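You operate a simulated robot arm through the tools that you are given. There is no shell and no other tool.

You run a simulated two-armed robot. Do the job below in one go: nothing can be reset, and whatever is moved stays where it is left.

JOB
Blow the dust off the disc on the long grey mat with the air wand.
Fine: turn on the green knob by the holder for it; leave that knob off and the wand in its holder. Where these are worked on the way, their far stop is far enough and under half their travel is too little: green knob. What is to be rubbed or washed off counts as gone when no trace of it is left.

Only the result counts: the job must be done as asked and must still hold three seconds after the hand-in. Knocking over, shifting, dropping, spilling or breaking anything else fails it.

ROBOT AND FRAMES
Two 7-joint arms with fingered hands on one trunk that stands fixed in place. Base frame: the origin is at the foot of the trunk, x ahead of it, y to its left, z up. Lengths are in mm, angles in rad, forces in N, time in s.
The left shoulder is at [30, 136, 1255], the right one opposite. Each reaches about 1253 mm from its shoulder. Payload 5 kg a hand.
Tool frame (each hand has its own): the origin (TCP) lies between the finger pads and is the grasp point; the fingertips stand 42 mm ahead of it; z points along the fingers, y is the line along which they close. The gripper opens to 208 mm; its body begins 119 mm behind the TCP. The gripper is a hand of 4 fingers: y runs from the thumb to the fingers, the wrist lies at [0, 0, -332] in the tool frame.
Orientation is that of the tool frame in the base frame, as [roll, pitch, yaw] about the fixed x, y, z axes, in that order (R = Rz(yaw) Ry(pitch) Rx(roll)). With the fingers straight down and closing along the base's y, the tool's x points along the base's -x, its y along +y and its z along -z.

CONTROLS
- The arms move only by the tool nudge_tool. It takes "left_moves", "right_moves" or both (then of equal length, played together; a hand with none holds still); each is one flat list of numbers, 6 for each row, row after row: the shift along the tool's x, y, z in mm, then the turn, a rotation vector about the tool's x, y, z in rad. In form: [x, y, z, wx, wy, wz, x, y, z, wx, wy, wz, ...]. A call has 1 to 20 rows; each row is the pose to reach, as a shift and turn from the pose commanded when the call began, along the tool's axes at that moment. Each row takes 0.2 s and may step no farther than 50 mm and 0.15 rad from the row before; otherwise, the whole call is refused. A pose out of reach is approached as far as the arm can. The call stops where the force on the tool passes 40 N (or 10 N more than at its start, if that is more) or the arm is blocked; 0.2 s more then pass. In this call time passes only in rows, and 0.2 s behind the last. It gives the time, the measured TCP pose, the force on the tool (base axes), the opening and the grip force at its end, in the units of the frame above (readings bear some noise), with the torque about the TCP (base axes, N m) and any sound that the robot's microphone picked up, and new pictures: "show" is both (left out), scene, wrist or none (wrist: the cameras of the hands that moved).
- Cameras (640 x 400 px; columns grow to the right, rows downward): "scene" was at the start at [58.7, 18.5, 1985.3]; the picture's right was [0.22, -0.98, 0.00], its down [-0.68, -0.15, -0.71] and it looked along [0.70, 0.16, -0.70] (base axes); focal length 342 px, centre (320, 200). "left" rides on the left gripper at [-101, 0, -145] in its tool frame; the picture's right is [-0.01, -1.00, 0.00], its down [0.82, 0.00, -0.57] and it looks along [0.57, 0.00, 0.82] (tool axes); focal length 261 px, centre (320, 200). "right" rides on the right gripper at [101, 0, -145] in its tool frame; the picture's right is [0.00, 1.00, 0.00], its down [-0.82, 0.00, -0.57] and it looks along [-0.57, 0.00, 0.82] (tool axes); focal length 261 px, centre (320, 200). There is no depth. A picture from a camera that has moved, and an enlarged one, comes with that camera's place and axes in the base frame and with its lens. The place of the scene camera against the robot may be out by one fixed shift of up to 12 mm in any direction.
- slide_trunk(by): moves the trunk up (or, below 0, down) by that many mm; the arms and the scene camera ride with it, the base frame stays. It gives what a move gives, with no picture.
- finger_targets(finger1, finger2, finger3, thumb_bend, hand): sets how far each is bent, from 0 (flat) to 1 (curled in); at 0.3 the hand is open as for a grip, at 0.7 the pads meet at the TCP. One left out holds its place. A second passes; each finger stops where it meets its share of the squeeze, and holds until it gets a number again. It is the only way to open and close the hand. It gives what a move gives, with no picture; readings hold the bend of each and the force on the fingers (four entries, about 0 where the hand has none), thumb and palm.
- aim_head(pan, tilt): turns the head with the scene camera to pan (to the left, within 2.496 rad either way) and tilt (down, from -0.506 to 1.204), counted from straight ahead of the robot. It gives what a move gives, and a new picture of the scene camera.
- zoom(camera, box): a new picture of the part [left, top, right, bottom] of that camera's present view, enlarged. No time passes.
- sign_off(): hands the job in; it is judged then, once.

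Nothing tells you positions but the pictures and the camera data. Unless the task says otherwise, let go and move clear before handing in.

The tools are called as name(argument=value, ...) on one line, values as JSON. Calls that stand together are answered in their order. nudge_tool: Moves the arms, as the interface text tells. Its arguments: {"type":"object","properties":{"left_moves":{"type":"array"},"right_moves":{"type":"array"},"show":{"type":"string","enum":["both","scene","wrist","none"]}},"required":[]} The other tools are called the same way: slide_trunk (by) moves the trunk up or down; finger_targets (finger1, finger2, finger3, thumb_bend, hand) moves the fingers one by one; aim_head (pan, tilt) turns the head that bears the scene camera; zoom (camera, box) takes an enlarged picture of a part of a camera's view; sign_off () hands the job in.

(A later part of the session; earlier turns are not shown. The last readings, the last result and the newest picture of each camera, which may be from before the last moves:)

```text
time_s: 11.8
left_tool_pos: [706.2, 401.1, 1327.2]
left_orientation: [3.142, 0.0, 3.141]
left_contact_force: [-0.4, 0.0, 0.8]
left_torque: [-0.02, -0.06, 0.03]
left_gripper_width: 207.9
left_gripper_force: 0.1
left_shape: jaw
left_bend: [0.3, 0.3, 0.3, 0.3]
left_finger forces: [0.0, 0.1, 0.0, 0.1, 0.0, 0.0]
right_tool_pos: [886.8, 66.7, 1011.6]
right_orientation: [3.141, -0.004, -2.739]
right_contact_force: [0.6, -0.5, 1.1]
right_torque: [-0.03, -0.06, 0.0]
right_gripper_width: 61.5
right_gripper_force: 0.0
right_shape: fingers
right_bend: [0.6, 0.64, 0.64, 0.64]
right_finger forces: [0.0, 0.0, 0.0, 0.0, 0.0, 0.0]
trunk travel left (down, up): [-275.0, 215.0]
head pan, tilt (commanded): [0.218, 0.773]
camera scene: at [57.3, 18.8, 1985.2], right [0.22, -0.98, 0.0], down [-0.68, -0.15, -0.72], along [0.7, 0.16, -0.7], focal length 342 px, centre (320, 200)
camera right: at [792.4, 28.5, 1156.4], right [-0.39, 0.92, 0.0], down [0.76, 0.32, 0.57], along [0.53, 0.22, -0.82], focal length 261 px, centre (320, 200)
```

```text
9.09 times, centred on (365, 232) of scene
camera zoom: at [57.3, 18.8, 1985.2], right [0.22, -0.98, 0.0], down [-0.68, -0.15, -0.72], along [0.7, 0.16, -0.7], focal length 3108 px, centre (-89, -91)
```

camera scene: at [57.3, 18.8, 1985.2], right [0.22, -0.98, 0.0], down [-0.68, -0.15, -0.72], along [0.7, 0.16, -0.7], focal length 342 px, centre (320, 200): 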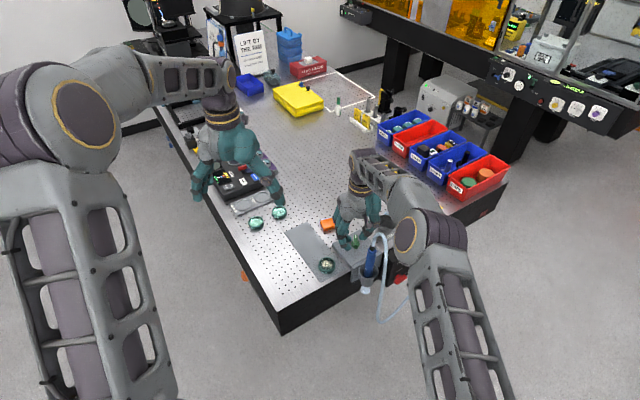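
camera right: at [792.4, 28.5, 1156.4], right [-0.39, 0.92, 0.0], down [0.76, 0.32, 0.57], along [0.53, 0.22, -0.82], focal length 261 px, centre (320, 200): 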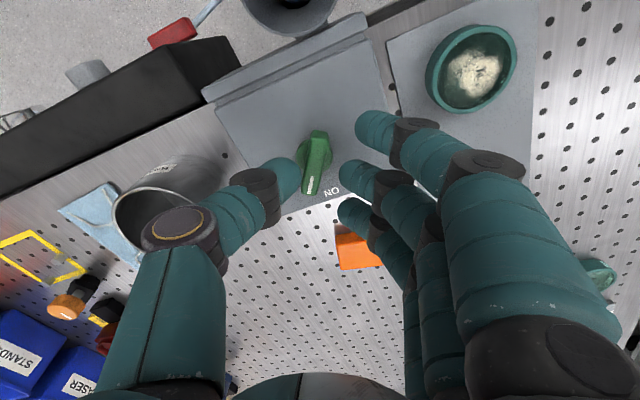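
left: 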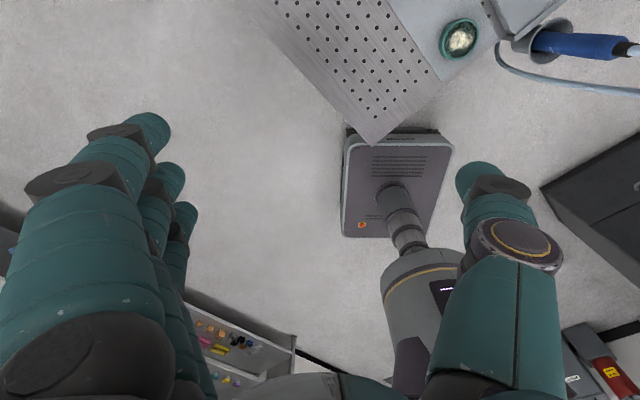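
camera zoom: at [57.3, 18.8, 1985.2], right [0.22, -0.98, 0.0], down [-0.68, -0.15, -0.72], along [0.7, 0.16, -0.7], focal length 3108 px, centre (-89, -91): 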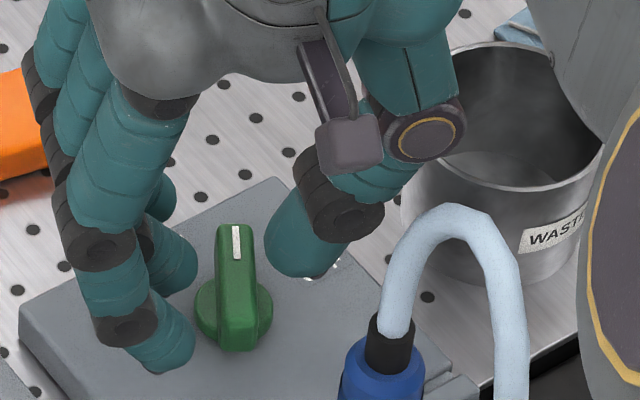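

The handle is free and sits at about 15°, with about 30° left to ON (44°). I'll shift the hand toward the pointer end, so the thumb pushes the pointer and finger 1 pushes the tail, and lower it so the tips stay above the knob's base.

nudge_tool(right_moves=[-9, -2, 0, 0, 0, 0, -18, -4, 0, 0, 0, 0, -18, -4, 8, 0, 0, 0], show="wrist")

zoom(camera="right", box=[220, 80, 420, 205])

zoom(camera="scene", box=[330, 210, 400, 254])

```text
time_s: 12.6
left_tool_pos: [708.3, 402.3, 1326.1]
left_orientation: [3.141, -0.001, -3.141]
left_contact_force: [0.0, 0.1, 0.1]
left_torque: [-0.01, 0.02, 0.01]
left_gripper_width: 207.9
left_gripper_force: 0.0
left_shape: jaw
left_bend: [0.3, 0.3, 0.3, 0.3]
left_finger forces: [0.0, 0.0, 0.0, 0.0, 0.1, 0.1]
right_tool_pos: [904.6, 70.4, 1003.2]
right_orientation: [3.141, -0.001, -2.741]
right_contact_force: [0.0, -0.4, 0.9]
right_torque: [0.05, 0.05, -0.03]
right_gripper_width: 61.4
right_gripper_force: 0.0
right_shape: fingers
right_bend: [0.6, 0.64, 0.64, 0.64]
right_finger forces: [0.0, 0.0, 0.0, 0.0, 0.0, 0.0]
trunk travel left (down, up): [-275.0, 215.0]
head pan, tilt (commanded): [0.218, 0.773]
camera right: at [811.9, 32.1, 1148.6], right [-0.39, 0.92, 0.0], down [0.76, 0.32, 0.57], along [0.53, 0.22, -0.82], focal length 261 px, centre (320, 200)
```

right: 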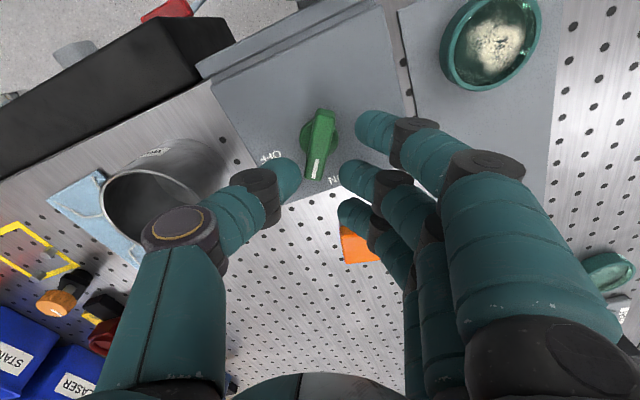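

```text
3.20 times, centred on (320, 142) of right
camera zoom: at [811.9, 32.1, 1148.6], right [-0.39, 0.92, 0.0], down [0.76, 0.32, 0.57], along [0.53, 0.22, -0.82], focal length 834 px, centre (320, 384)
```

zoom: 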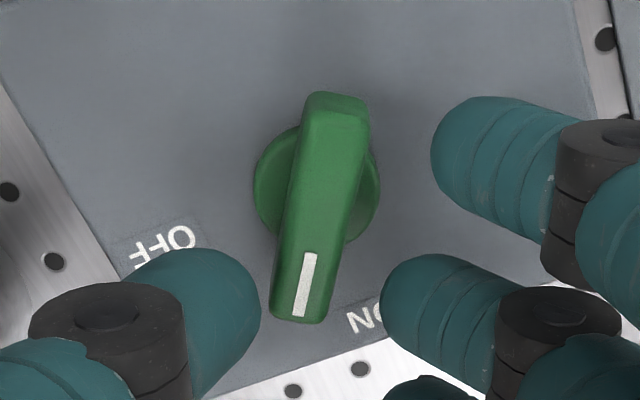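

```text
9.09 times, centred on (365, 232) of scene
camera zoom: at [59.2, 18.5, 1985.2], right [0.22, -0.98, 0.0], down [-0.68, -0.15, -0.71], along [0.7, 0.16, -0.7], focal length 3108 px, centre (-89, -91)
```

zoom: 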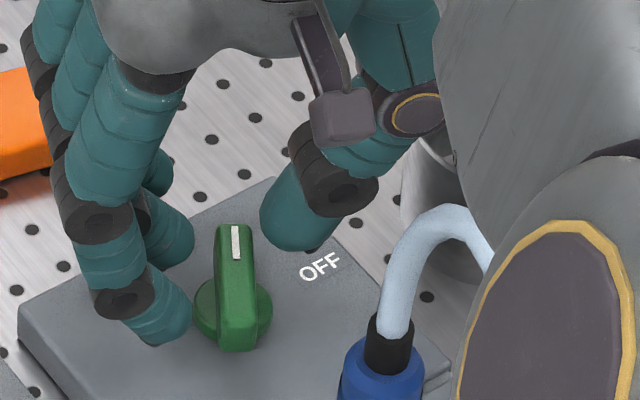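

The thumb is now beside the pointer end and finger 1 beside the tail. Closing just those two should push the knob on toward ON.

finger_targets(hand="right", thumb_bend=0.72, finger1=0.72, finger2=0.5, finger3=0.5)

zoom(camera="right", box=[220, 80, 420, 205])

zoom(camera="scene", box=[330, 210, 400, 254])

```text
time_s: 13.6
left_tool_pos: [707.7, 402.8, 1327.3]
left_orientation: [3.141, -0.001, 3.141]
left_contact_force: [0.4, 0.2, 0.8]
left_torque: [-0.03, 0.0, -0.01]
left_gripper_width: 207.7
left_gripper_force: 0.1
left_shape: jaw
left_bend: [0.3, 0.3, 0.3, 0.3]
left_finger forces: [0.1, 0.0, 0.0, 0.1, 0.1, 0.0]
right_tool_pos: [904.9, 71.7, 1003.9]
right_orientation: [3.14, 0.0, -2.742]
right_contact_force: [-0.4, -0.5, -0.5]
right_torque: [0.01, 0.05, -0.02]
right_gripper_width: 25.8
right_gripper_force: 0.1
right_shape: fingers
right_bend: [0.72, 0.5, 0.5, 0.72]
right_finger forces: [0.1, 0.0, 0.0, 0.0, 0.0, 0.0]
trunk travel left (down, up): [-275.0, 215.0]
head pan, tilt (commanded): [0.218, 0.773]
```

```text
3.20 times, centred on (320, 142) of right
camera zoom: at [811.8, 32.2, 1149.0], right [-0.39, 0.92, 0.0], down [0.76, 0.32, 0.57], along [0.53, 0.22, -0.82], focal length 834 px, centre (320, 384)
```

zoom: 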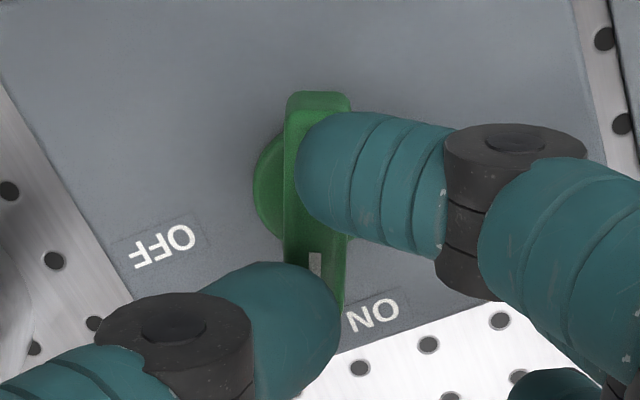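

```text
9.09 times, centred on (365, 232) of scene
camera zoom: at [58.9, 18.6, 1985.3], right [0.22, -0.98, 0.0], down [-0.68, -0.15, -0.71], along [0.7, 0.16, -0.7], focal length 3108 px, centre (-89, -91)
```

zoom: 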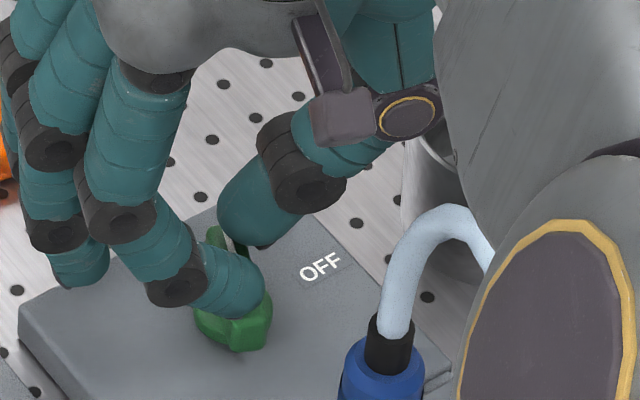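

The knob moved on to about 22° with little force. I'll close further.

finger_targets(hand="right", thumb_bend=0.82, finger1=0.82)

zoom(camera="right", box=[220, 80, 420, 205])

zoom(camera="scene", box=[330, 210, 400, 254])

```text
time_s: 14.6
left_tool_pos: [708.9, 403.0, 1325.4]
left_orientation: [3.142, -0.002, 3.14]
left_contact_force: [-0.6, -0.3, 0.2]
left_torque: [0.0, -0.01, -0.02]
left_gripper_width: 207.7
left_gripper_force: 0.1
left_shape: jaw
left_bend: [0.3, 0.3, 0.3, 0.3]
left_finger forces: [0.0, 0.0, 0.0, 0.0, 0.0, 0.0]
right_tool_pos: [905.3, 71.1, 1004.2]
right_orientation: [-3.141, 0.0, -2.742]
right_contact_force: [0.5, 0.3, -0.1]
right_torque: [-0.01, -0.01, 0.01]
right_gripper_width: 34.3
right_gripper_force: 0.1
right_shape: fingers
right_bend: [0.82, 0.5, 0.5, 0.82]
right_finger forces: [0.0, 0.0, 0.0, 0.1, 0.1, 0.0]
trunk travel left (down, up): [-275.0, 215.0]
head pan, tilt (commanded): [0.218, 0.773]
```

```text
3.20 times, centred on (320, 142) of right
camera zoom: at [811.7, 32.2, 1149.0], right [-0.39, 0.92, 0.0], down [0.76, 0.32, 0.57], along [0.53, 0.22, -0.82], focal length 834 px, centre (320, 384)
```

zoom: 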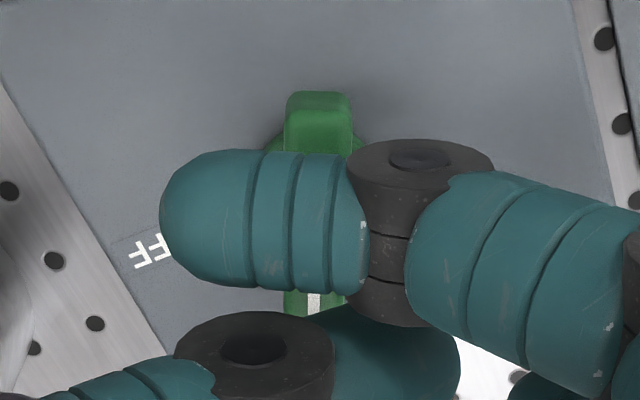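

```text
9.09 times, centred on (365, 232) of scene
camera zoom: at [58.8, 18.7, 1985.3], right [0.22, -0.98, 0.0], down [-0.68, -0.15, -0.71], along [0.7, 0.16, -0.7], focal length 3108 px, centre (-89, -91)
```

zoom: 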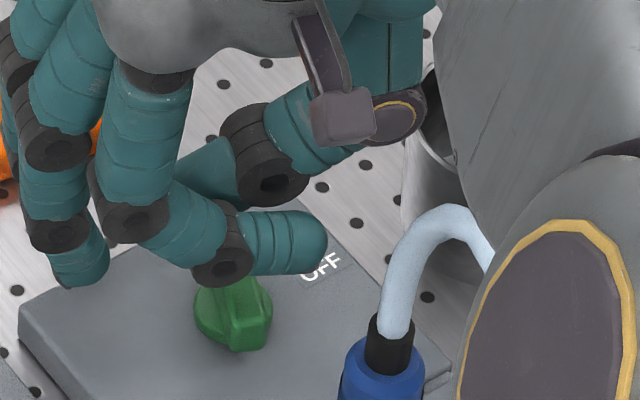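

The tips rise as they curl and passed over the handle, so about 0.71 is the useful bend and the knob stays near 22°. I'll lift, reopen, lower again, pinch at 0.71, then swing the hand about the pivot.

nudge_tool(right_moves=[0, 0, -15, 0, 0, 0, 0, 0, -30, 0, 0, 0], show="none")

finger_targets(hand="right", thumb_bend=0.63, finger1=0.6, finger2=0.5, finger3=0.5)

nudge_tool(right_moves=[0, 0, 15, 0, 0, 0, 0, 0, 32, 0, 0, 0], show="wrist")

zoom(camera="right", box=[220, 80, 420, 205])

```text
time_s: 15.2
left_tool_pos: [707.4, 401.9, 1326.8]
left_orientation: [3.14, 0.0, 3.141]
left_contact_force: [0.6, -1.4, 0.3]
left_torque: [0.01, -0.03, -0.01]
left_gripper_width: 207.8
left_gripper_force: 0.0
left_shape: jaw
left_bend: [0.3, 0.3, 0.3, 0.3]
left_finger forces: [0.0, 0.0, 0.0, 0.1, 0.1, 0.0]
right_tool_pos: [904.9, 70.7, 1034.4]
right_orientation: [-3.141, -0.001, -2.741]
right_contact_force: [-0.2, 0.0, -0.7]
right_torque: [-0.03, -0.05, 0.01]
right_gripper_width: 34.2
right_gripper_force: 0.1
right_shape: fingers
right_bend: [0.82, 0.5, 0.5, 0.82]
right_finger forces: [0.0, 0.0, 0.1, 0.0, 0.0, 0.0]
trunk travel left (down, up): [-275.0, 215.0]
head pan, tilt (commanded): [0.218, 0.773]
```

```text
time_s: 16.2
left_tool_pos: [709.2, 402.6, 1325.8]
left_orientation: [-3.141, 0.0, -3.142]
left_contact_force: [-0.2, 0.1, -0.4]
left_torque: [-0.01, 0.03, 0.0]
left_gripper_width: 207.7
left_gripper_force: 0.1
left_shape: jaw
left_bend: [0.3, 0.3, 0.3, 0.3]
left_finger forces: [0.1, 0.1, 0.0, 0.0, 0.0, 0.1]
right_tool_pos: [904.3, 70.4, 1035.2]
right_orientation: [3.141, -0.001, -2.743]
right_contact_force: [-0.2, 0.2, 0.5]
right_torque: [0.0, -0.02, 0.0]
right_gripper_width: 63.9
right_gripper_force: 0.0
right_shape: fingers
right_bend: [0.6, 0.5, 0.5, 0.63]
right_finger forces: [0.0, 0.0, 0.1, 0.0, 0.0, 0.1]
trunk travel left (down, up): [-275.0, 215.0]
head pan, tilt (commanded): [0.218, 0.773]
```

```text
time_s: 16.8
left_tool_pos: [709.2, 402.2, 1326.1]
left_orientation: [3.14, 0.002, -3.141]
left_contact_force: [0.2, -0.5, 0.0]
left_torque: [0.03, 0.03, -0.01]
left_gripper_width: 207.8
left_gripper_force: 0.1
left_shape: jaw
left_bend: [0.3, 0.3, 0.3, 0.3]
left_finger forces: [0.0, 0.0, 0.1, 0.1, 0.0, 0.0]
right_tool_pos: [905.3, 70.8, 1003.7]
right_orientation: [-3.14, 0.0, -2.742]
right_contact_force: [-0.6, -1.1, 0.9]
right_torque: [0.01, 0.03, -0.01]
right_gripper_width: 63.4
right_gripper_force: 0.0
right_shape: fingers
right_bend: [0.6, 0.5, 0.5, 0.63]
right_finger forces: [0.0, 0.1, 0.0, 0.0, 0.0, 0.0]
trunk travel left (down, up): [-275.0, 215.0]
head pan, tilt (commanded): [0.218, 0.773]
camera right: at [811.7, 32.3, 1148.3], right [-0.39, 0.92, 0.0], down [0.76, 0.32, 0.57], along [0.53, 0.22, -0.82], focal length 261 px, centre (320, 200)
```

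right: 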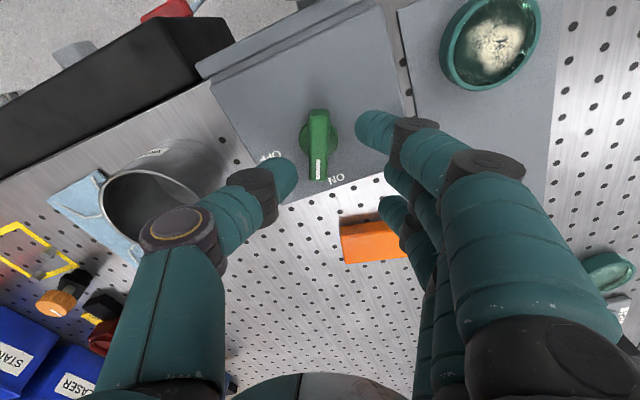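

```text
3.20 times, centred on (320, 142) of right
camera zoom: at [811.7, 32.3, 1148.3], right [-0.39, 0.92, 0.0], down [0.76, 0.32, 0.57], along [0.53, 0.22, -0.82], focal length 834 px, centre (320, 384)
```

zoom: 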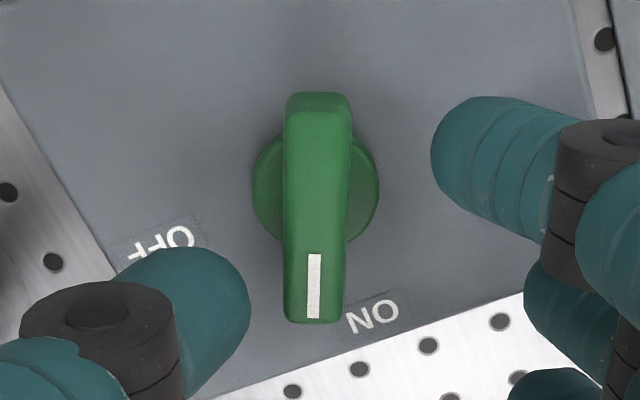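

The handle is in line with the hand at about 23°. I'll pinch it lightly and swing about the pivot toward the ON stop.

finger_targets(hand="right", thumb_bend=0.71, finger1=0.7)

nudge_tool(right_moves=[-0.3, 2.1, 0, 0, 0, -0.12, -0.4, 4.2, 0, 0, 0, -0.24, -0.2, 6.3, 0, 0, 0, -0.36, 0.2, 8.4, 0, 0, 0, -0.48], show="wrist")

zoom(camera="right", box=[220, 80, 420, 205])

zoom(camera="scene", box=[330, 210, 400, 254])

```text
time_s: 17.8
left_tool_pos: [707.6, 403.5, 1325.7]
left_orientation: [3.141, 0.0, 3.141]
left_contact_force: [0.1, 0.3, 0.0]
left_torque: [0.03, 0.0, -0.02]
left_gripper_width: 207.8
left_gripper_force: 0.0
left_shape: jaw
left_bend: [0.3, 0.3, 0.3, 0.3]
left_finger forces: [0.1, 0.0, 0.1, 0.0, 0.0, 0.0]
right_tool_pos: [904.9, 71.0, 1004.4]
right_orientation: [-3.141, -0.001, -2.743]
right_contact_force: [-0.5, 0.4, 0.4]
right_torque: [-0.04, -0.01, 0.01]
right_gripper_width: 30.3
right_gripper_force: 0.2
right_shape: fingers
right_bend: [0.7, 0.5, 0.5, 0.71]
right_finger forces: [0.0, 0.0, 0.0, 0.0, 0.1, 0.0]
trunk travel left (down, up): [-275.0, 215.0]
head pan, tilt (commanded): [0.218, 0.773]
```

```text
time_s: 18.8
left_tool_pos: [708.6, 401.8, 1325.8]
left_orientation: [3.141, 0.002, -3.141]
left_contact_force: [-0.8, 0.1, -0.2]
left_torque: [-0.01, -0.01, 0.01]
left_gripper_width: 207.9
left_gripper_force: 0.1
left_shape: jaw
left_bend: [0.3, 0.3, 0.3, 0.3]
left_finger forces: [0.0, 0.1, 0.1, 0.1, 0.1, 0.0]
right_tool_pos: [902.6, 78.4, 1002.9]
right_orientation: [-3.14, -0.001, -2.26]
right_contact_force: [-0.1, -0.5, 0.9]
right_torque: [-0.01, 0.0, 0.01]
right_gripper_width: 30.2
right_gripper_force: 0.1
right_shape: fingers
right_bend: [0.7, 0.5, 0.5, 0.71]
right_finger forces: [0.0, 0.1, 0.1, 0.0, 0.0, 0.0]
trunk travel left (down, up): [-275.0, 215.0]
head pan, tilt (commanded): [0.218, 0.773]
camera right: at [837.0, 0.4, 1147.9], right [-0.77, 0.64, 0.0], down [0.52, 0.63, 0.57], along [0.37, 0.44, -0.82], focal length 261 px, centre (320, 200)
```

right: 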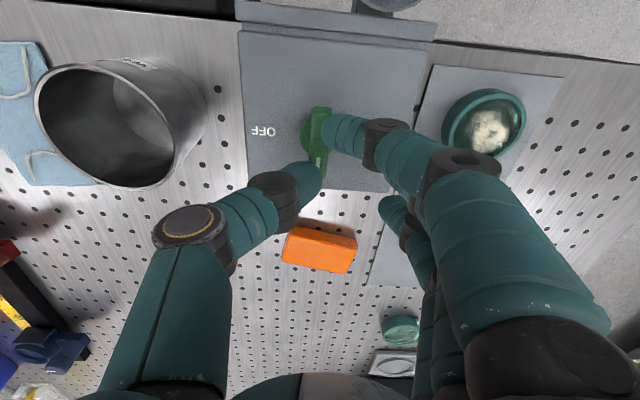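

```text
3.20 times, centred on (320, 142) of right
camera zoom: at [837.0, 0.4, 1147.9], right [-0.77, 0.64, 0.0], down [0.52, 0.63, 0.57], along [0.37, 0.44, -0.82], focal length 834 px, centre (320, 384)
```

zoom: 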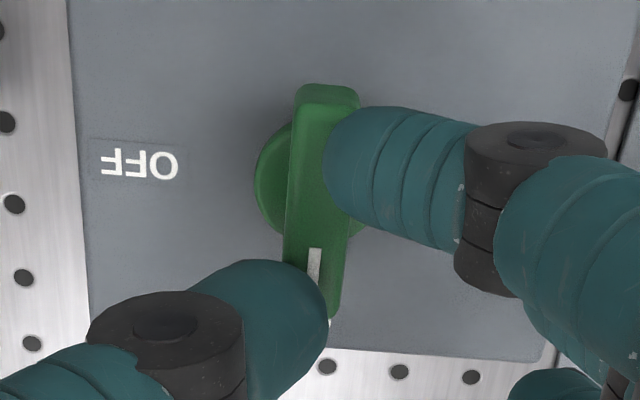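

```text
9.09 times, centred on (365, 232) of scene
camera zoom: at [58.8, 18.7, 1985.3], right [0.22, -0.98, 0.0], down [-0.68, -0.15, -0.71], along [0.7, 0.16, -0.7], focal length 3108 px, centre (-89, -91)
```

zoom: 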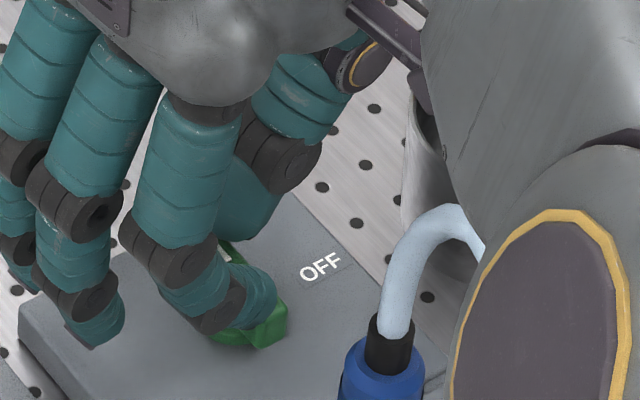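

The knob is now near ON (about 46°), but I've felt no stop and heard no air. I'll keep swinging gently until it meets the stop.

nudge_tool(right_moves=[-0.3, 2.1, 0, 0, 0, -0.12, -0.4, 4.2, 0, 0, 0, -0.24, -0.2, 6.3, 0, 0, 0, -0.36], show="wrist")

zoom(camera="right", box=[220, 80, 420, 205])

zoom(camera="scene", box=[330, 210, 400, 254])

```text
time_s: 19.6
left_tool_pos: [707.0, 402.8, 1327.0]
left_orientation: [3.141, -0.001, 3.14]
left_contact_force: [-0.2, -0.8, 0.7]
left_torque: [-0.01, 0.01, -0.02]
left_gripper_width: 207.6
left_gripper_force: 0.0
left_shape: jaw
left_bend: [0.3, 0.3, 0.3, 0.3]
left_finger forces: [0.1, 0.0, 0.1, 0.0, 0.1, 0.1]
right_tool_pos: [896.6, 82.3, 1003.7]
right_orientation: [3.141, 0.003, -1.9]
right_contact_force: [-2.5, 4.4, 9.5]
right_torque: [-0.11, 0.36, -0.49]
right_gripper_width: 38.1
right_gripper_force: 10.4
right_shape: fingers
right_bend: [0.67, 0.5, 0.5, 0.7]
right_finger forces: [15.7, 0.0, 0.0, 0.0, 5.0, 0.0]
trunk travel left (down, up): [-275.0, 215.0]
head pan, tilt (commanded): [0.218, 0.773]
camera right: at [863.4, -11.9, 1148.6], right [-0.95, 0.33, 0.0], down [0.27, 0.77, 0.57], along [0.19, 0.54, -0.82], focal length 261 px, centre (320, 200)
```

right: 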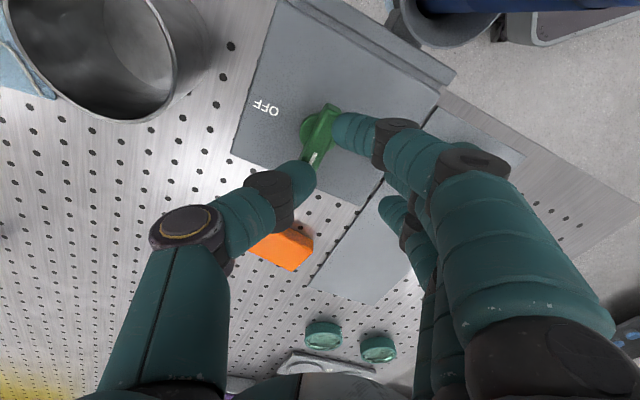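

```text
3.20 times, centred on (320, 142) of right
camera zoom: at [863.4, -11.9, 1148.6], right [-0.95, 0.33, 0.0], down [0.27, 0.77, 0.57], along [0.19, 0.54, -0.82], focal length 834 px, centre (320, 384)
```

zoom: 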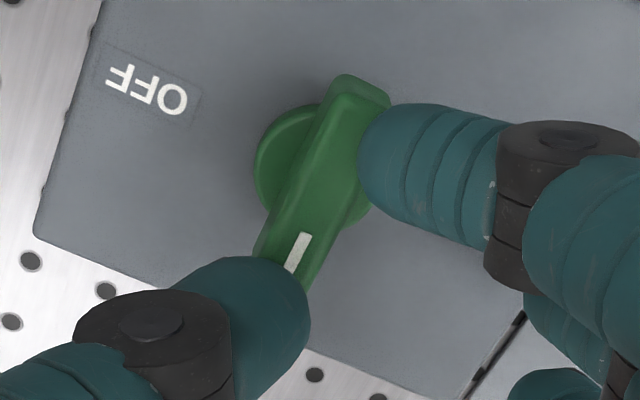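

```text
9.09 times, centred on (365, 232) of scene
camera zoom: at [57.5, 19.2, 1985.4], right [0.22, -0.98, 0.0], down [-0.68, -0.15, -0.72], along [0.7, 0.16, -0.7], focal length 3108 px, centre (-89, -91)
```

zoom: 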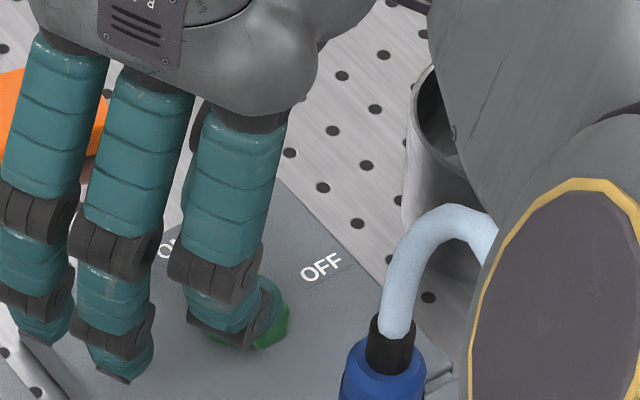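

The knob has met its far stop (finger force and twisting torque came up together), so it is fully ON. I'll let go and lift the right hand clear.

finger_targets(hand="right", thumb_bend=0.6, finger1=0.57, finger2=0.5, finger3=0.5)

nudge_tool(right_moves=[0, 0, -30, 0, 0, 0, 0, 0, -70, 0, 0, 0, 0, 0, -110, 0, 0, 0, 0, 0, -150, 0, 0, 0], show="both")

zoom(camera="right", box=[220, 20, 420, 145])

zoom(camera="scene", box=[310, 200, 430, 275])

```text
time_s: 20.6
left_tool_pos: [707.6, 402.6, 1326.4]
left_orientation: [3.141, 0.001, 3.141]
left_contact_force: [0.0, 0.0, 0.4]
left_torque: [-0.01, -0.05, -0.02]
left_gripper_width: 207.8
left_gripper_force: 0.1
left_shape: jaw
left_bend: [0.3, 0.3, 0.3, 0.3]
left_finger forces: [0.1, 0.0, 0.0, 0.0, 0.0, 0.0]
right_tool_pos: [897.8, 82.8, 1002.9]
right_orientation: [3.141, 0.002, -1.902]
right_contact_force: [0.2, 0.9, -0.5]
right_torque: [-0.06, -0.02, 0.0]
right_gripper_width: 79.6
right_gripper_force: 0.0
right_shape: fingers
right_bend: [0.56, 0.5, 0.5, 0.6]
right_finger forces: [0.0, 0.0, 0.1, 0.1, 0.0, 0.1]
trunk travel left (down, up): [-275.0, 215.0]
head pan, tilt (commanded): [0.218, 0.773]
```

```text
time_s: 21.6
left_tool_pos: [707.4, 402.6, 1327.0]
left_orientation: [-3.141, 0.0, -3.14]
left_contact_force: [-0.7, 0.2, 0.4]
left_torque: [0.03, -0.11, -0.01]
left_gripper_width: 207.6
left_gripper_force: 0.0
left_shape: jaw
left_bend: [0.3, 0.3, 0.3, 0.3]
left_finger forces: [0.0, 0.0, 0.0, 0.0, 0.0, 0.1]
right_tool_pos: [897.0, 83.1, 1153.6]
right_orientation: [3.14, -0.001, -1.899]
right_contact_force: [-0.8, 0.5, 0.1]
right_torque: [0.01, -0.15, -0.03]
right_gripper_width: 79.5
right_gripper_force: 0.1
right_shape: fingers
right_bend: [0.56, 0.5, 0.5, 0.6]
right_finger forces: [0.0, 0.0, 0.0, 0.0, 0.0, 0.0]
trunk travel left (down, up): [-275.0, 215.0]
head pan, tilt (commanded): [0.218, 0.773]
camera scene: at [57.1, 18.6, 1985.4], right [0.22, -0.98, 0.0], down [-0.68, -0.15, -0.72], along [0.7, 0.16, -0.7], focal length 342 px, centre (320, 200)
camera right: at [862.8, -12.1, 1298.2], right [-0.94, 0.33, 0.0], down [0.27, 0.78, 0.57], along [0.19, 0.54, -0.82], focal length 261 px, centre (320, 200)
```

scene: 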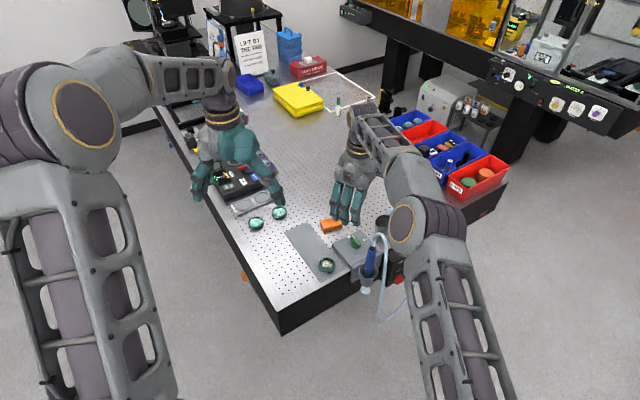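
right: 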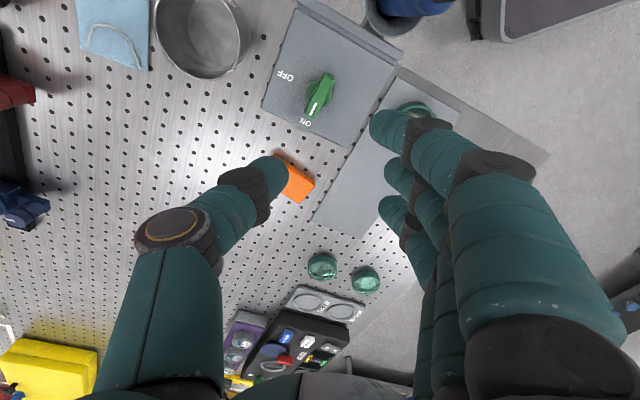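

```text
3.20 times, centred on (320, 82) of right
camera zoom: at [862.8, -12.1, 1298.2], right [-0.94, 0.33, 0.0], down [0.27, 0.78, 0.57], along [0.19, 0.54, -0.82], focal length 834 px, centre (320, 576)
```

zoom: 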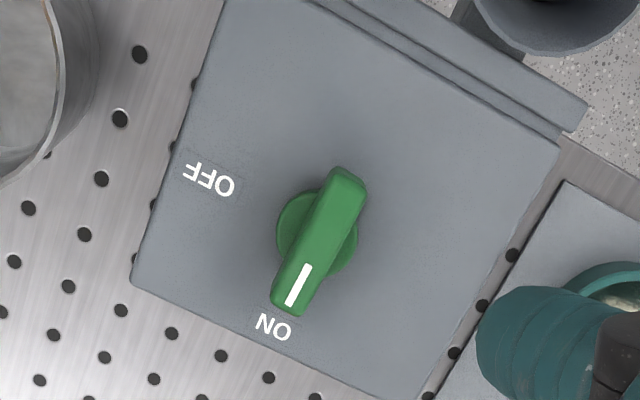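

```text
5.33 times, centred on (370, 238) of scene
camera zoom: at [57.1, 18.6, 1985.4], right [0.22, -0.98, 0.0], down [-0.68, -0.15, -0.72], along [0.7, 0.16, -0.7], focal length 1823 px, centre (53, 0)
```

zoom: 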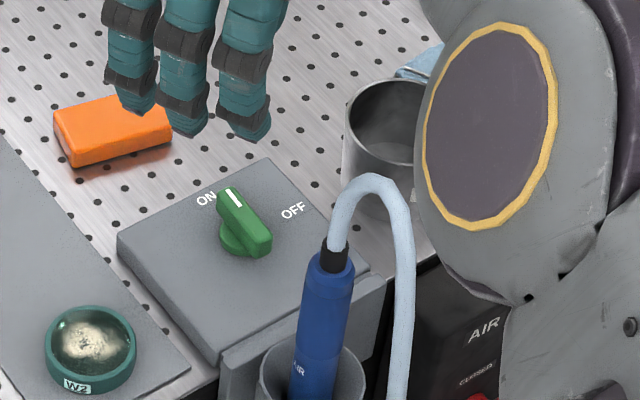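

The pointer is fully at ON, and nothing else looks disturbed. I'll bring the right hand up and back to its starting place, clear of the hose.

nudge_tool(right_moves=[0, 0, -47, 0, 0, 0, 0, 0, -94, 0, 0, 0, 0, 0, -140, 0, 0, 0, 0, 0, -187, 0, 0, 0, 37.6, 13.2, -187, 0, 0, 0.124, 75.2, 26.3, -187, 0, 0, 0.248, 112.7, 39.5, -187, 0, 0, 0.372, 150.3, 52.6, -187, 0, 0, 0.496, 187.9, 65.8, -187, 0, 0, 0.62, 225.4, 79, -187, 0, 0, 0.744, 263, 92.1, -187, 0, 0, 0.868, 300.6, 105.3, -187, 0, 0, 0.992, 338.1, 118.4, -187, 0, 0, 1.116, 375.7, 131.6, -187, 0, 0, 1.24], show="both")

zoom(camera="scene", box=[300, 205, 420, 280])

zoom(camera="left", box=[400, 0, 640, 150])

```text
time_s: 24.6
left_tool_pos: [705.6, 401.2, 1327.1]
left_orientation: [3.14, 0.003, -3.139]
left_contact_force: [-1.2, -1.2, 0.1]
left_torque: [0.1, -0.06, -0.02]
left_gripper_width: 207.7
left_gripper_force: 0.1
left_shape: jaw
left_bend: [0.3, 0.3, 0.3, 0.3]
left_finger forces: [0.0, 0.0, 0.0, 0.0, 0.0, 0.0]
right_tool_pos: [648.0, -232.1, 1338.4]
right_orientation: [3.14, 0.0, -3.14]
right_contact_force: [-1.1, 0.0, 0.8]
right_torque: [0.06, -0.1, 0.04]
right_gripper_width: 80.2
right_gripper_force: 0.0
right_shape: fingers
right_bend: [0.56, 0.5, 0.5, 0.6]
right_finger forces: [0.1, 0.0, 0.1, 0.0, 0.1, 0.0]
right hand out of reach, approached as far as the arm can: row 2, 3, 4
trunk travel left (down, up): [-275.0, 215.0]
head pan, tilt (commanded): [0.218, 0.773]
camera scene: at [56.0, 16.7, 1985.4], right [0.22, -0.98, 0.0], down [-0.68, -0.15, -0.72], along [0.7, 0.16, -0.7], focal length 342 px, centre (320, 200)
camera right: at [546.3, -231.8, 1483.5], right [0.01, 1.0, 0.0], down [0.82, 0.0, 0.57], along [0.57, 0.0, -0.82], focal length 261 px, centre (320, 200)
```

scene: 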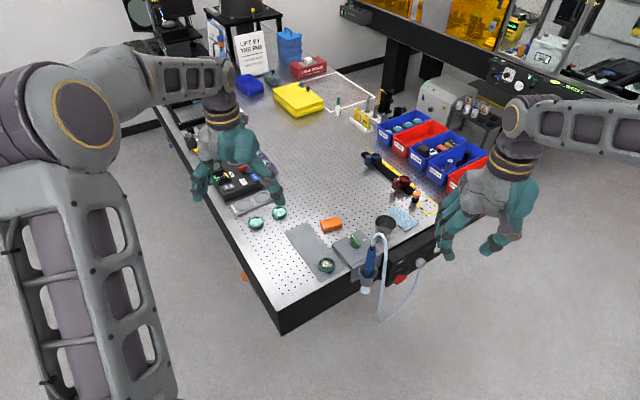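
right: 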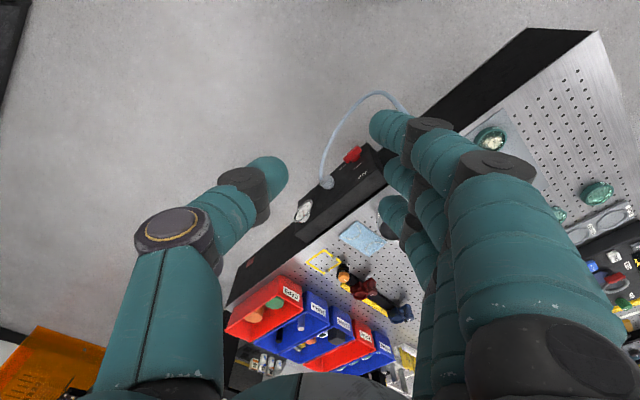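

```text
5.33 times, centred on (360, 242) of scene
camera zoom: at [56.0, 16.7, 1985.4], right [0.22, -0.98, 0.0], down [-0.68, -0.15, -0.72], along [0.7, 0.16, -0.7], focal length 1823 px, centre (107, -27)
```

zoom: 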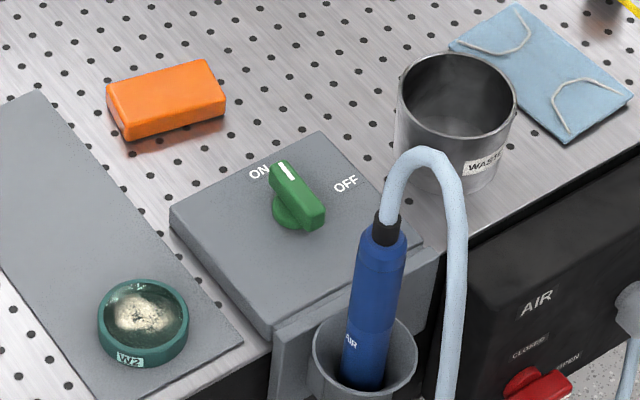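

```text
2.67 times, centred on (520, 75) of left
camera zoom: at [807.7, 403.0, 1472.1], right [0.01, -1.0, 0.0], down [-0.82, -0.01, 0.57], along [-0.57, 0.0, -0.82], focal length 695 px, centre (-213, 533)
```

zoom: 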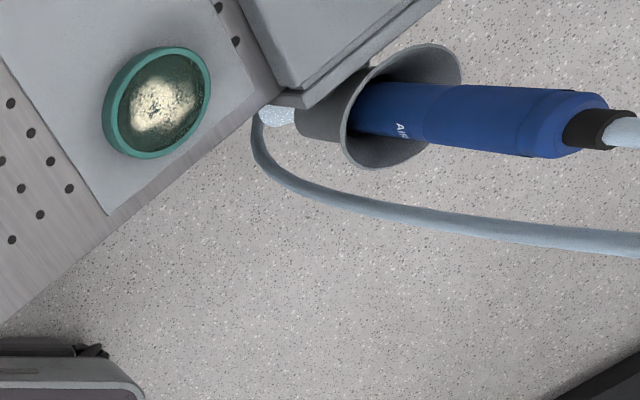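

The right hand is parked, and a faint jet now shows under the cup, so the air is on. Next I shape the left hand and swing it round to point sideways at the wand, which is vertical at about (779, 2), from the left so it stays clear of the hose.

finger_targets(hand="left", finger1=0.55, finger2=0.55, finger3=0.55, thumb_bend=0.58)

nudge_tool(left_moves=[-2, -20, 7.6, 0.0678, -0.0967, 0.0678, -3.9, -39.7, 15.2, 0.1355, -0.1935, 0.1355, -5.9, -59.6, 22.8, 0.2033, -0.2902, 0.2033, -7.9, -79.4, 30.4, 0.271, -0.387, 0.271, -9.8, -99.3, 38, 0.3388, -0.4837, 0.3388, -11.8, -119.1, 45.6, 0.4065, -0.5805, 0.4065, -13.8, -139, 53.3, 0.4743, -0.6772, 0.4743, -15.7, -158.9, 60.9, 0.5421, -0.7739, 0.5421, -17.7, -178.7, 68.5, 0.6098, -0.8707, 0.6098, -19.6, -198.6, 76.1, 0.6776, -0.9674, 0.6776, -21.6, -218.4, 83.7, 0.7453, -1.0642, 0.7453, -23.6, -238.3, 91.3, 0.8131, -1.1609, 0.8131, -25.5, -258.1, 98.9, 0.8808, -1.2577, 0.8808, -27.5, -278, 106.5, 0.9486, -1.3544, 0.9486], show="both")

```text
time_s: 25.6
left_tool_pos: [707.3, 401.7, 1326.2]
left_orientation: [-3.141, 0.001, -3.141]
left_contact_force: [-0.5, 0.1, 0.4]
left_torque: [0.03, -0.07, 0.02]
left_gripper_width: 91.1
left_gripper_force: 0.1
left_shape: fingers
left_bend: [0.55, 0.55, 0.55, 0.57]
left_finger forces: [0.1, 0.1, 0.0, 0.0, 0.1, 0.1]
right_tool_pos: [649.3, -231.8, 1338.6]
right_orientation: [3.141, 0.001, -3.141]
right_contact_force: [-1.2, -0.3, -0.3]
right_torque: [0.04, -0.03, 0.03]
right_gripper_width: 80.0
right_gripper_force: 0.1
right_shape: fingers
right_bend: [0.56, 0.5, 0.5, 0.6]
right_finger forces: [0.0, 0.1, 0.1, 0.1, 0.0, 0.1]
trunk travel left (down, up): [-275.0, 215.0]
head pan, tilt (commanded): [0.218, 0.773]
```

```text
time_s: 28.6
left_tool_pos: [737.6, 125.0, 1219.0]
left_orientation: [0.244, 1.567, -0.976]
left_contact_force: [1.0, 0.7, 0.1]
left_torque: [0.03, -0.04, -0.11]
left_gripper_width: 91.0
left_gripper_force: 0.0
left_shape: fingers
left_bend: [0.55, 0.55, 0.55, 0.57]
left_finger forces: [0.0, 0.0, 0.0, 0.0, 0.0, 0.0]
right_tool_pos: [652.3, -231.1, 1337.1]
right_orientation: [3.141, -0.002, -3.14]
right_contact_force: [0.5, 0.4, -0.6]
right_torque: [0.01, 0.09, -0.01]
right_gripper_width: 80.3
right_gripper_force: 0.0
right_shape: fingers
right_bend: [0.56, 0.5, 0.5, 0.6]
right_finger forces: [0.1, 0.0, 0.0, 0.0, 0.0, 0.0]
trunk travel left (down, up): [-275.0, 215.0]
head pan, tilt (commanded): [0.218, 0.773]
camera scene: at [60.6, 18.7, 1985.2], right [0.22, -0.98, 0.0], down [-0.68, -0.15, -0.71], along [0.7, 0.16, -0.7], focal length 342 px, centre (320, 200)
camera left: at [689.0, 261.4, 1319.3], right [-0.94, -0.34, 0.0], down [-0.2, 0.53, -0.82], along [0.28, -0.77, -0.57], focal length 261 px, centre (320, 200)
```

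scene: 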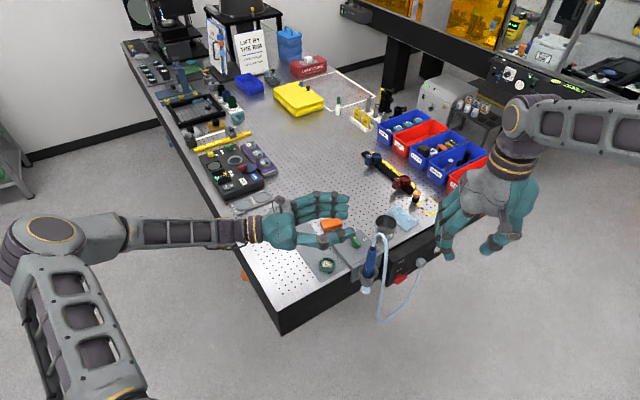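
left: 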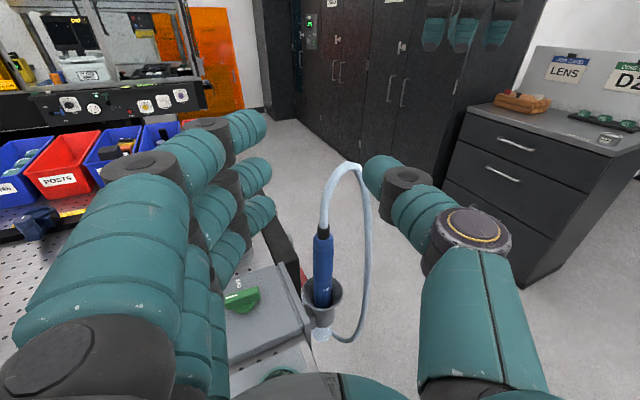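

The left hand now points at the wand, which shows in the middle of its view, with the jet streaming out under the cup. I'll zoom in to measure the wand, cup and hose.

zoom(camera="left", box=[260, 150, 400, 350])

zoom(camera="left", box=[220, 220, 420, 345])

zoom(camera="scene", box=[270, 190, 430, 290])

```text
2.00 times, centred on (330, 250) of left
camera zoom: at [689.0, 261.4, 1319.3], right [-0.94, -0.34, 0.0], down [-0.2, 0.53, -0.82], along [0.28, -0.77, -0.57], focal length 521 px, centre (300, 100)
```

zoom: 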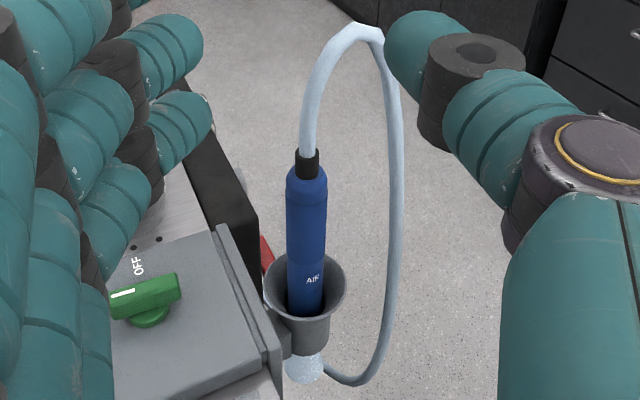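

```text
3.20 times, centred on (320, 282) of left
camera zoom: at [689.0, 261.4, 1319.3], right [-0.94, -0.34, 0.0], down [-0.2, 0.53, -0.82], along [0.28, -0.77, -0.57], focal length 834 px, centre (320, -64)
```

zoom: 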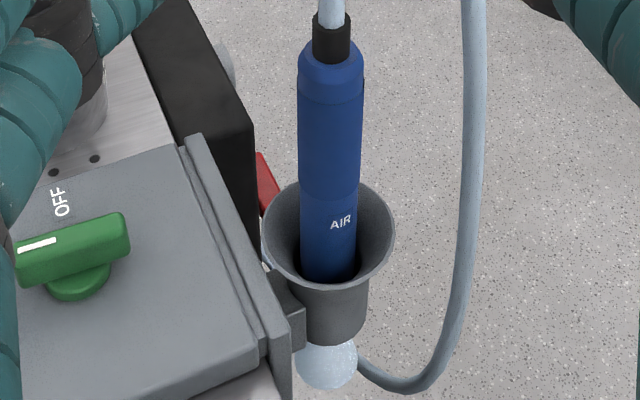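

```text
4.00 times, centred on (350, 240) of scene
camera zoom: at [60.6, 18.7, 1985.2], right [0.22, -0.98, 0.0], down [-0.68, -0.15, -0.71], along [0.7, 0.16, -0.7], focal length 1367 px, centre (200, 40)
```

zoom: 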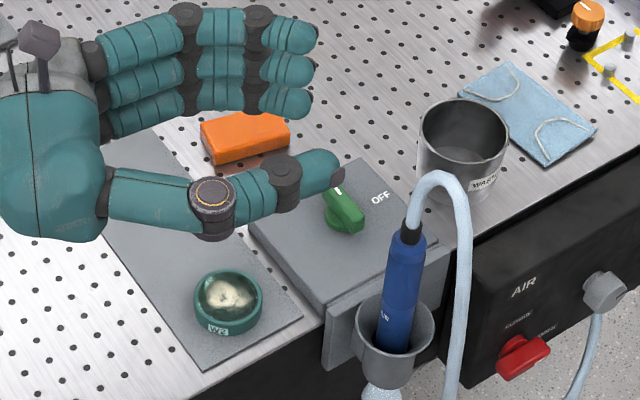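

The wand is in line with the hand: 4–5 mm off laterally and 129 mm ahead. The hose is about 80 mm off to the thumb side, so I'll go straight down to gripping height (z ≈ 1015) and check before moving forward.

nudge_tool(left_moves=[40, -1, 0, 0, 0, 0, 80, -2, 0, 0, 0, 0, 120, -3, 0, 0, 0, 0, 160, -4, 0, 0, 0, 0, 204, -4.5, 0, 0, 0, 0], show="both")

zoom(camera="left", box=[220, 60, 460, 210])

zoom(camera="scene", box=[270, 200, 430, 300])

```text
time_s: 29.8
left_tool_pos: [730.8, 123.6, 1015.2]
left_orientation: [1.232, 1.568, 0.011]
left_contact_force: [1.2, 1.3, 1.0]
left_torque: [0.12, 0.02, -0.18]
left_gripper_width: 91.1
left_gripper_force: 0.0
left_shape: fingers
left_bend: [0.55, 0.55, 0.55, 0.57]
left_finger forces: [0.0, 0.0, 0.0, 0.0, 0.1, 0.0]
right_tool_pos: [649.6, -231.6, 1339.1]
right_orientation: [3.14, 0.001, -3.14]
right_contact_force: [0.8, -0.2, 0.7]
right_torque: [-0.04, 0.05, -0.02]
right_gripper_width: 79.9
right_gripper_force: 0.0
right_shape: fingers
right_bend: [0.56, 0.5, 0.5, 0.6]
right_finger forces: [0.0, 0.0, 0.0, 0.0, 0.0, 0.0]
trunk travel left (down, up): [-275.0, 215.0]
head pan, tilt (commanded): [0.218, 0.773]
camera scene: at [59.5, 19.1, 1985.2], right [0.22, -0.98, 0.0], down [-0.68, -0.15, -0.71], along [0.7, 0.16, -0.7], focal length 342 px, centre (320, 200)
camera left: at [683.1, 261.3, 1115.3], right [-0.94, -0.34, 0.0], down [-0.2, 0.54, -0.82], along [0.28, -0.77, -0.57], focal length 261 px, centre (320, 200)
```

scene: 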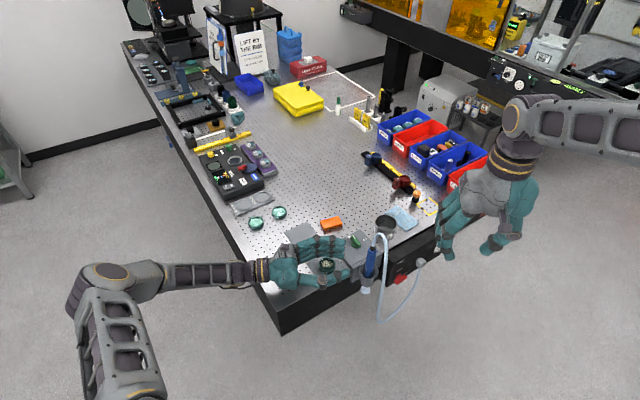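
left: 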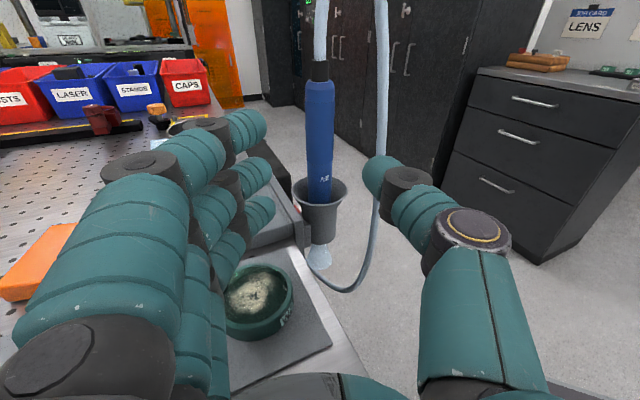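

```text
2.67 times, centred on (340, 135) of left
camera zoom: at [683.1, 261.3, 1115.3], right [-0.94, -0.34, 0.0], down [-0.2, 0.54, -0.82], along [0.28, -0.77, -0.57], focal length 695 px, centre (267, 373)
```

zoom: 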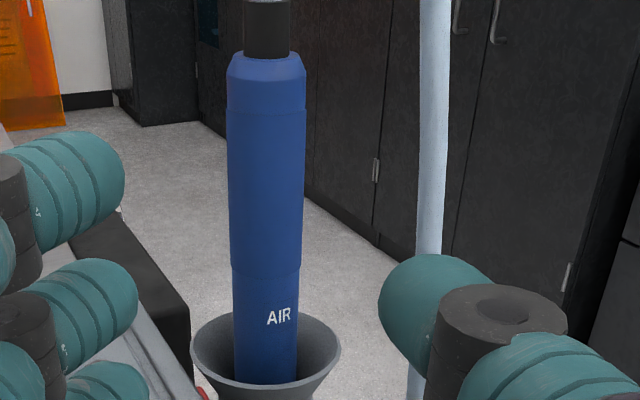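

```text
4.00 times, centred on (350, 250) of scene
camera zoom: at [59.5, 19.1, 1985.2], right [0.22, -0.98, 0.0], down [-0.68, -0.15, -0.71], along [0.7, 0.16, -0.7], focal length 1367 px, centre (200, 0)
```

zoom: 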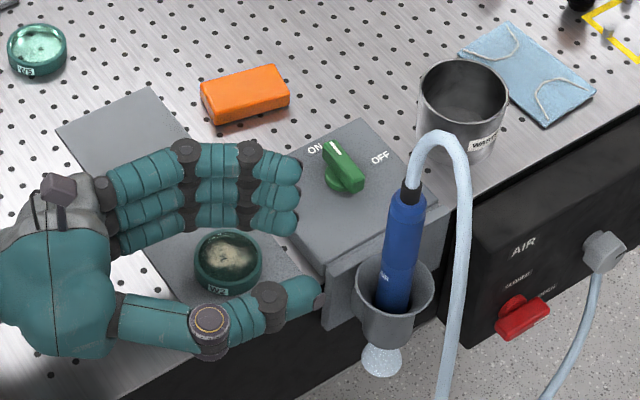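

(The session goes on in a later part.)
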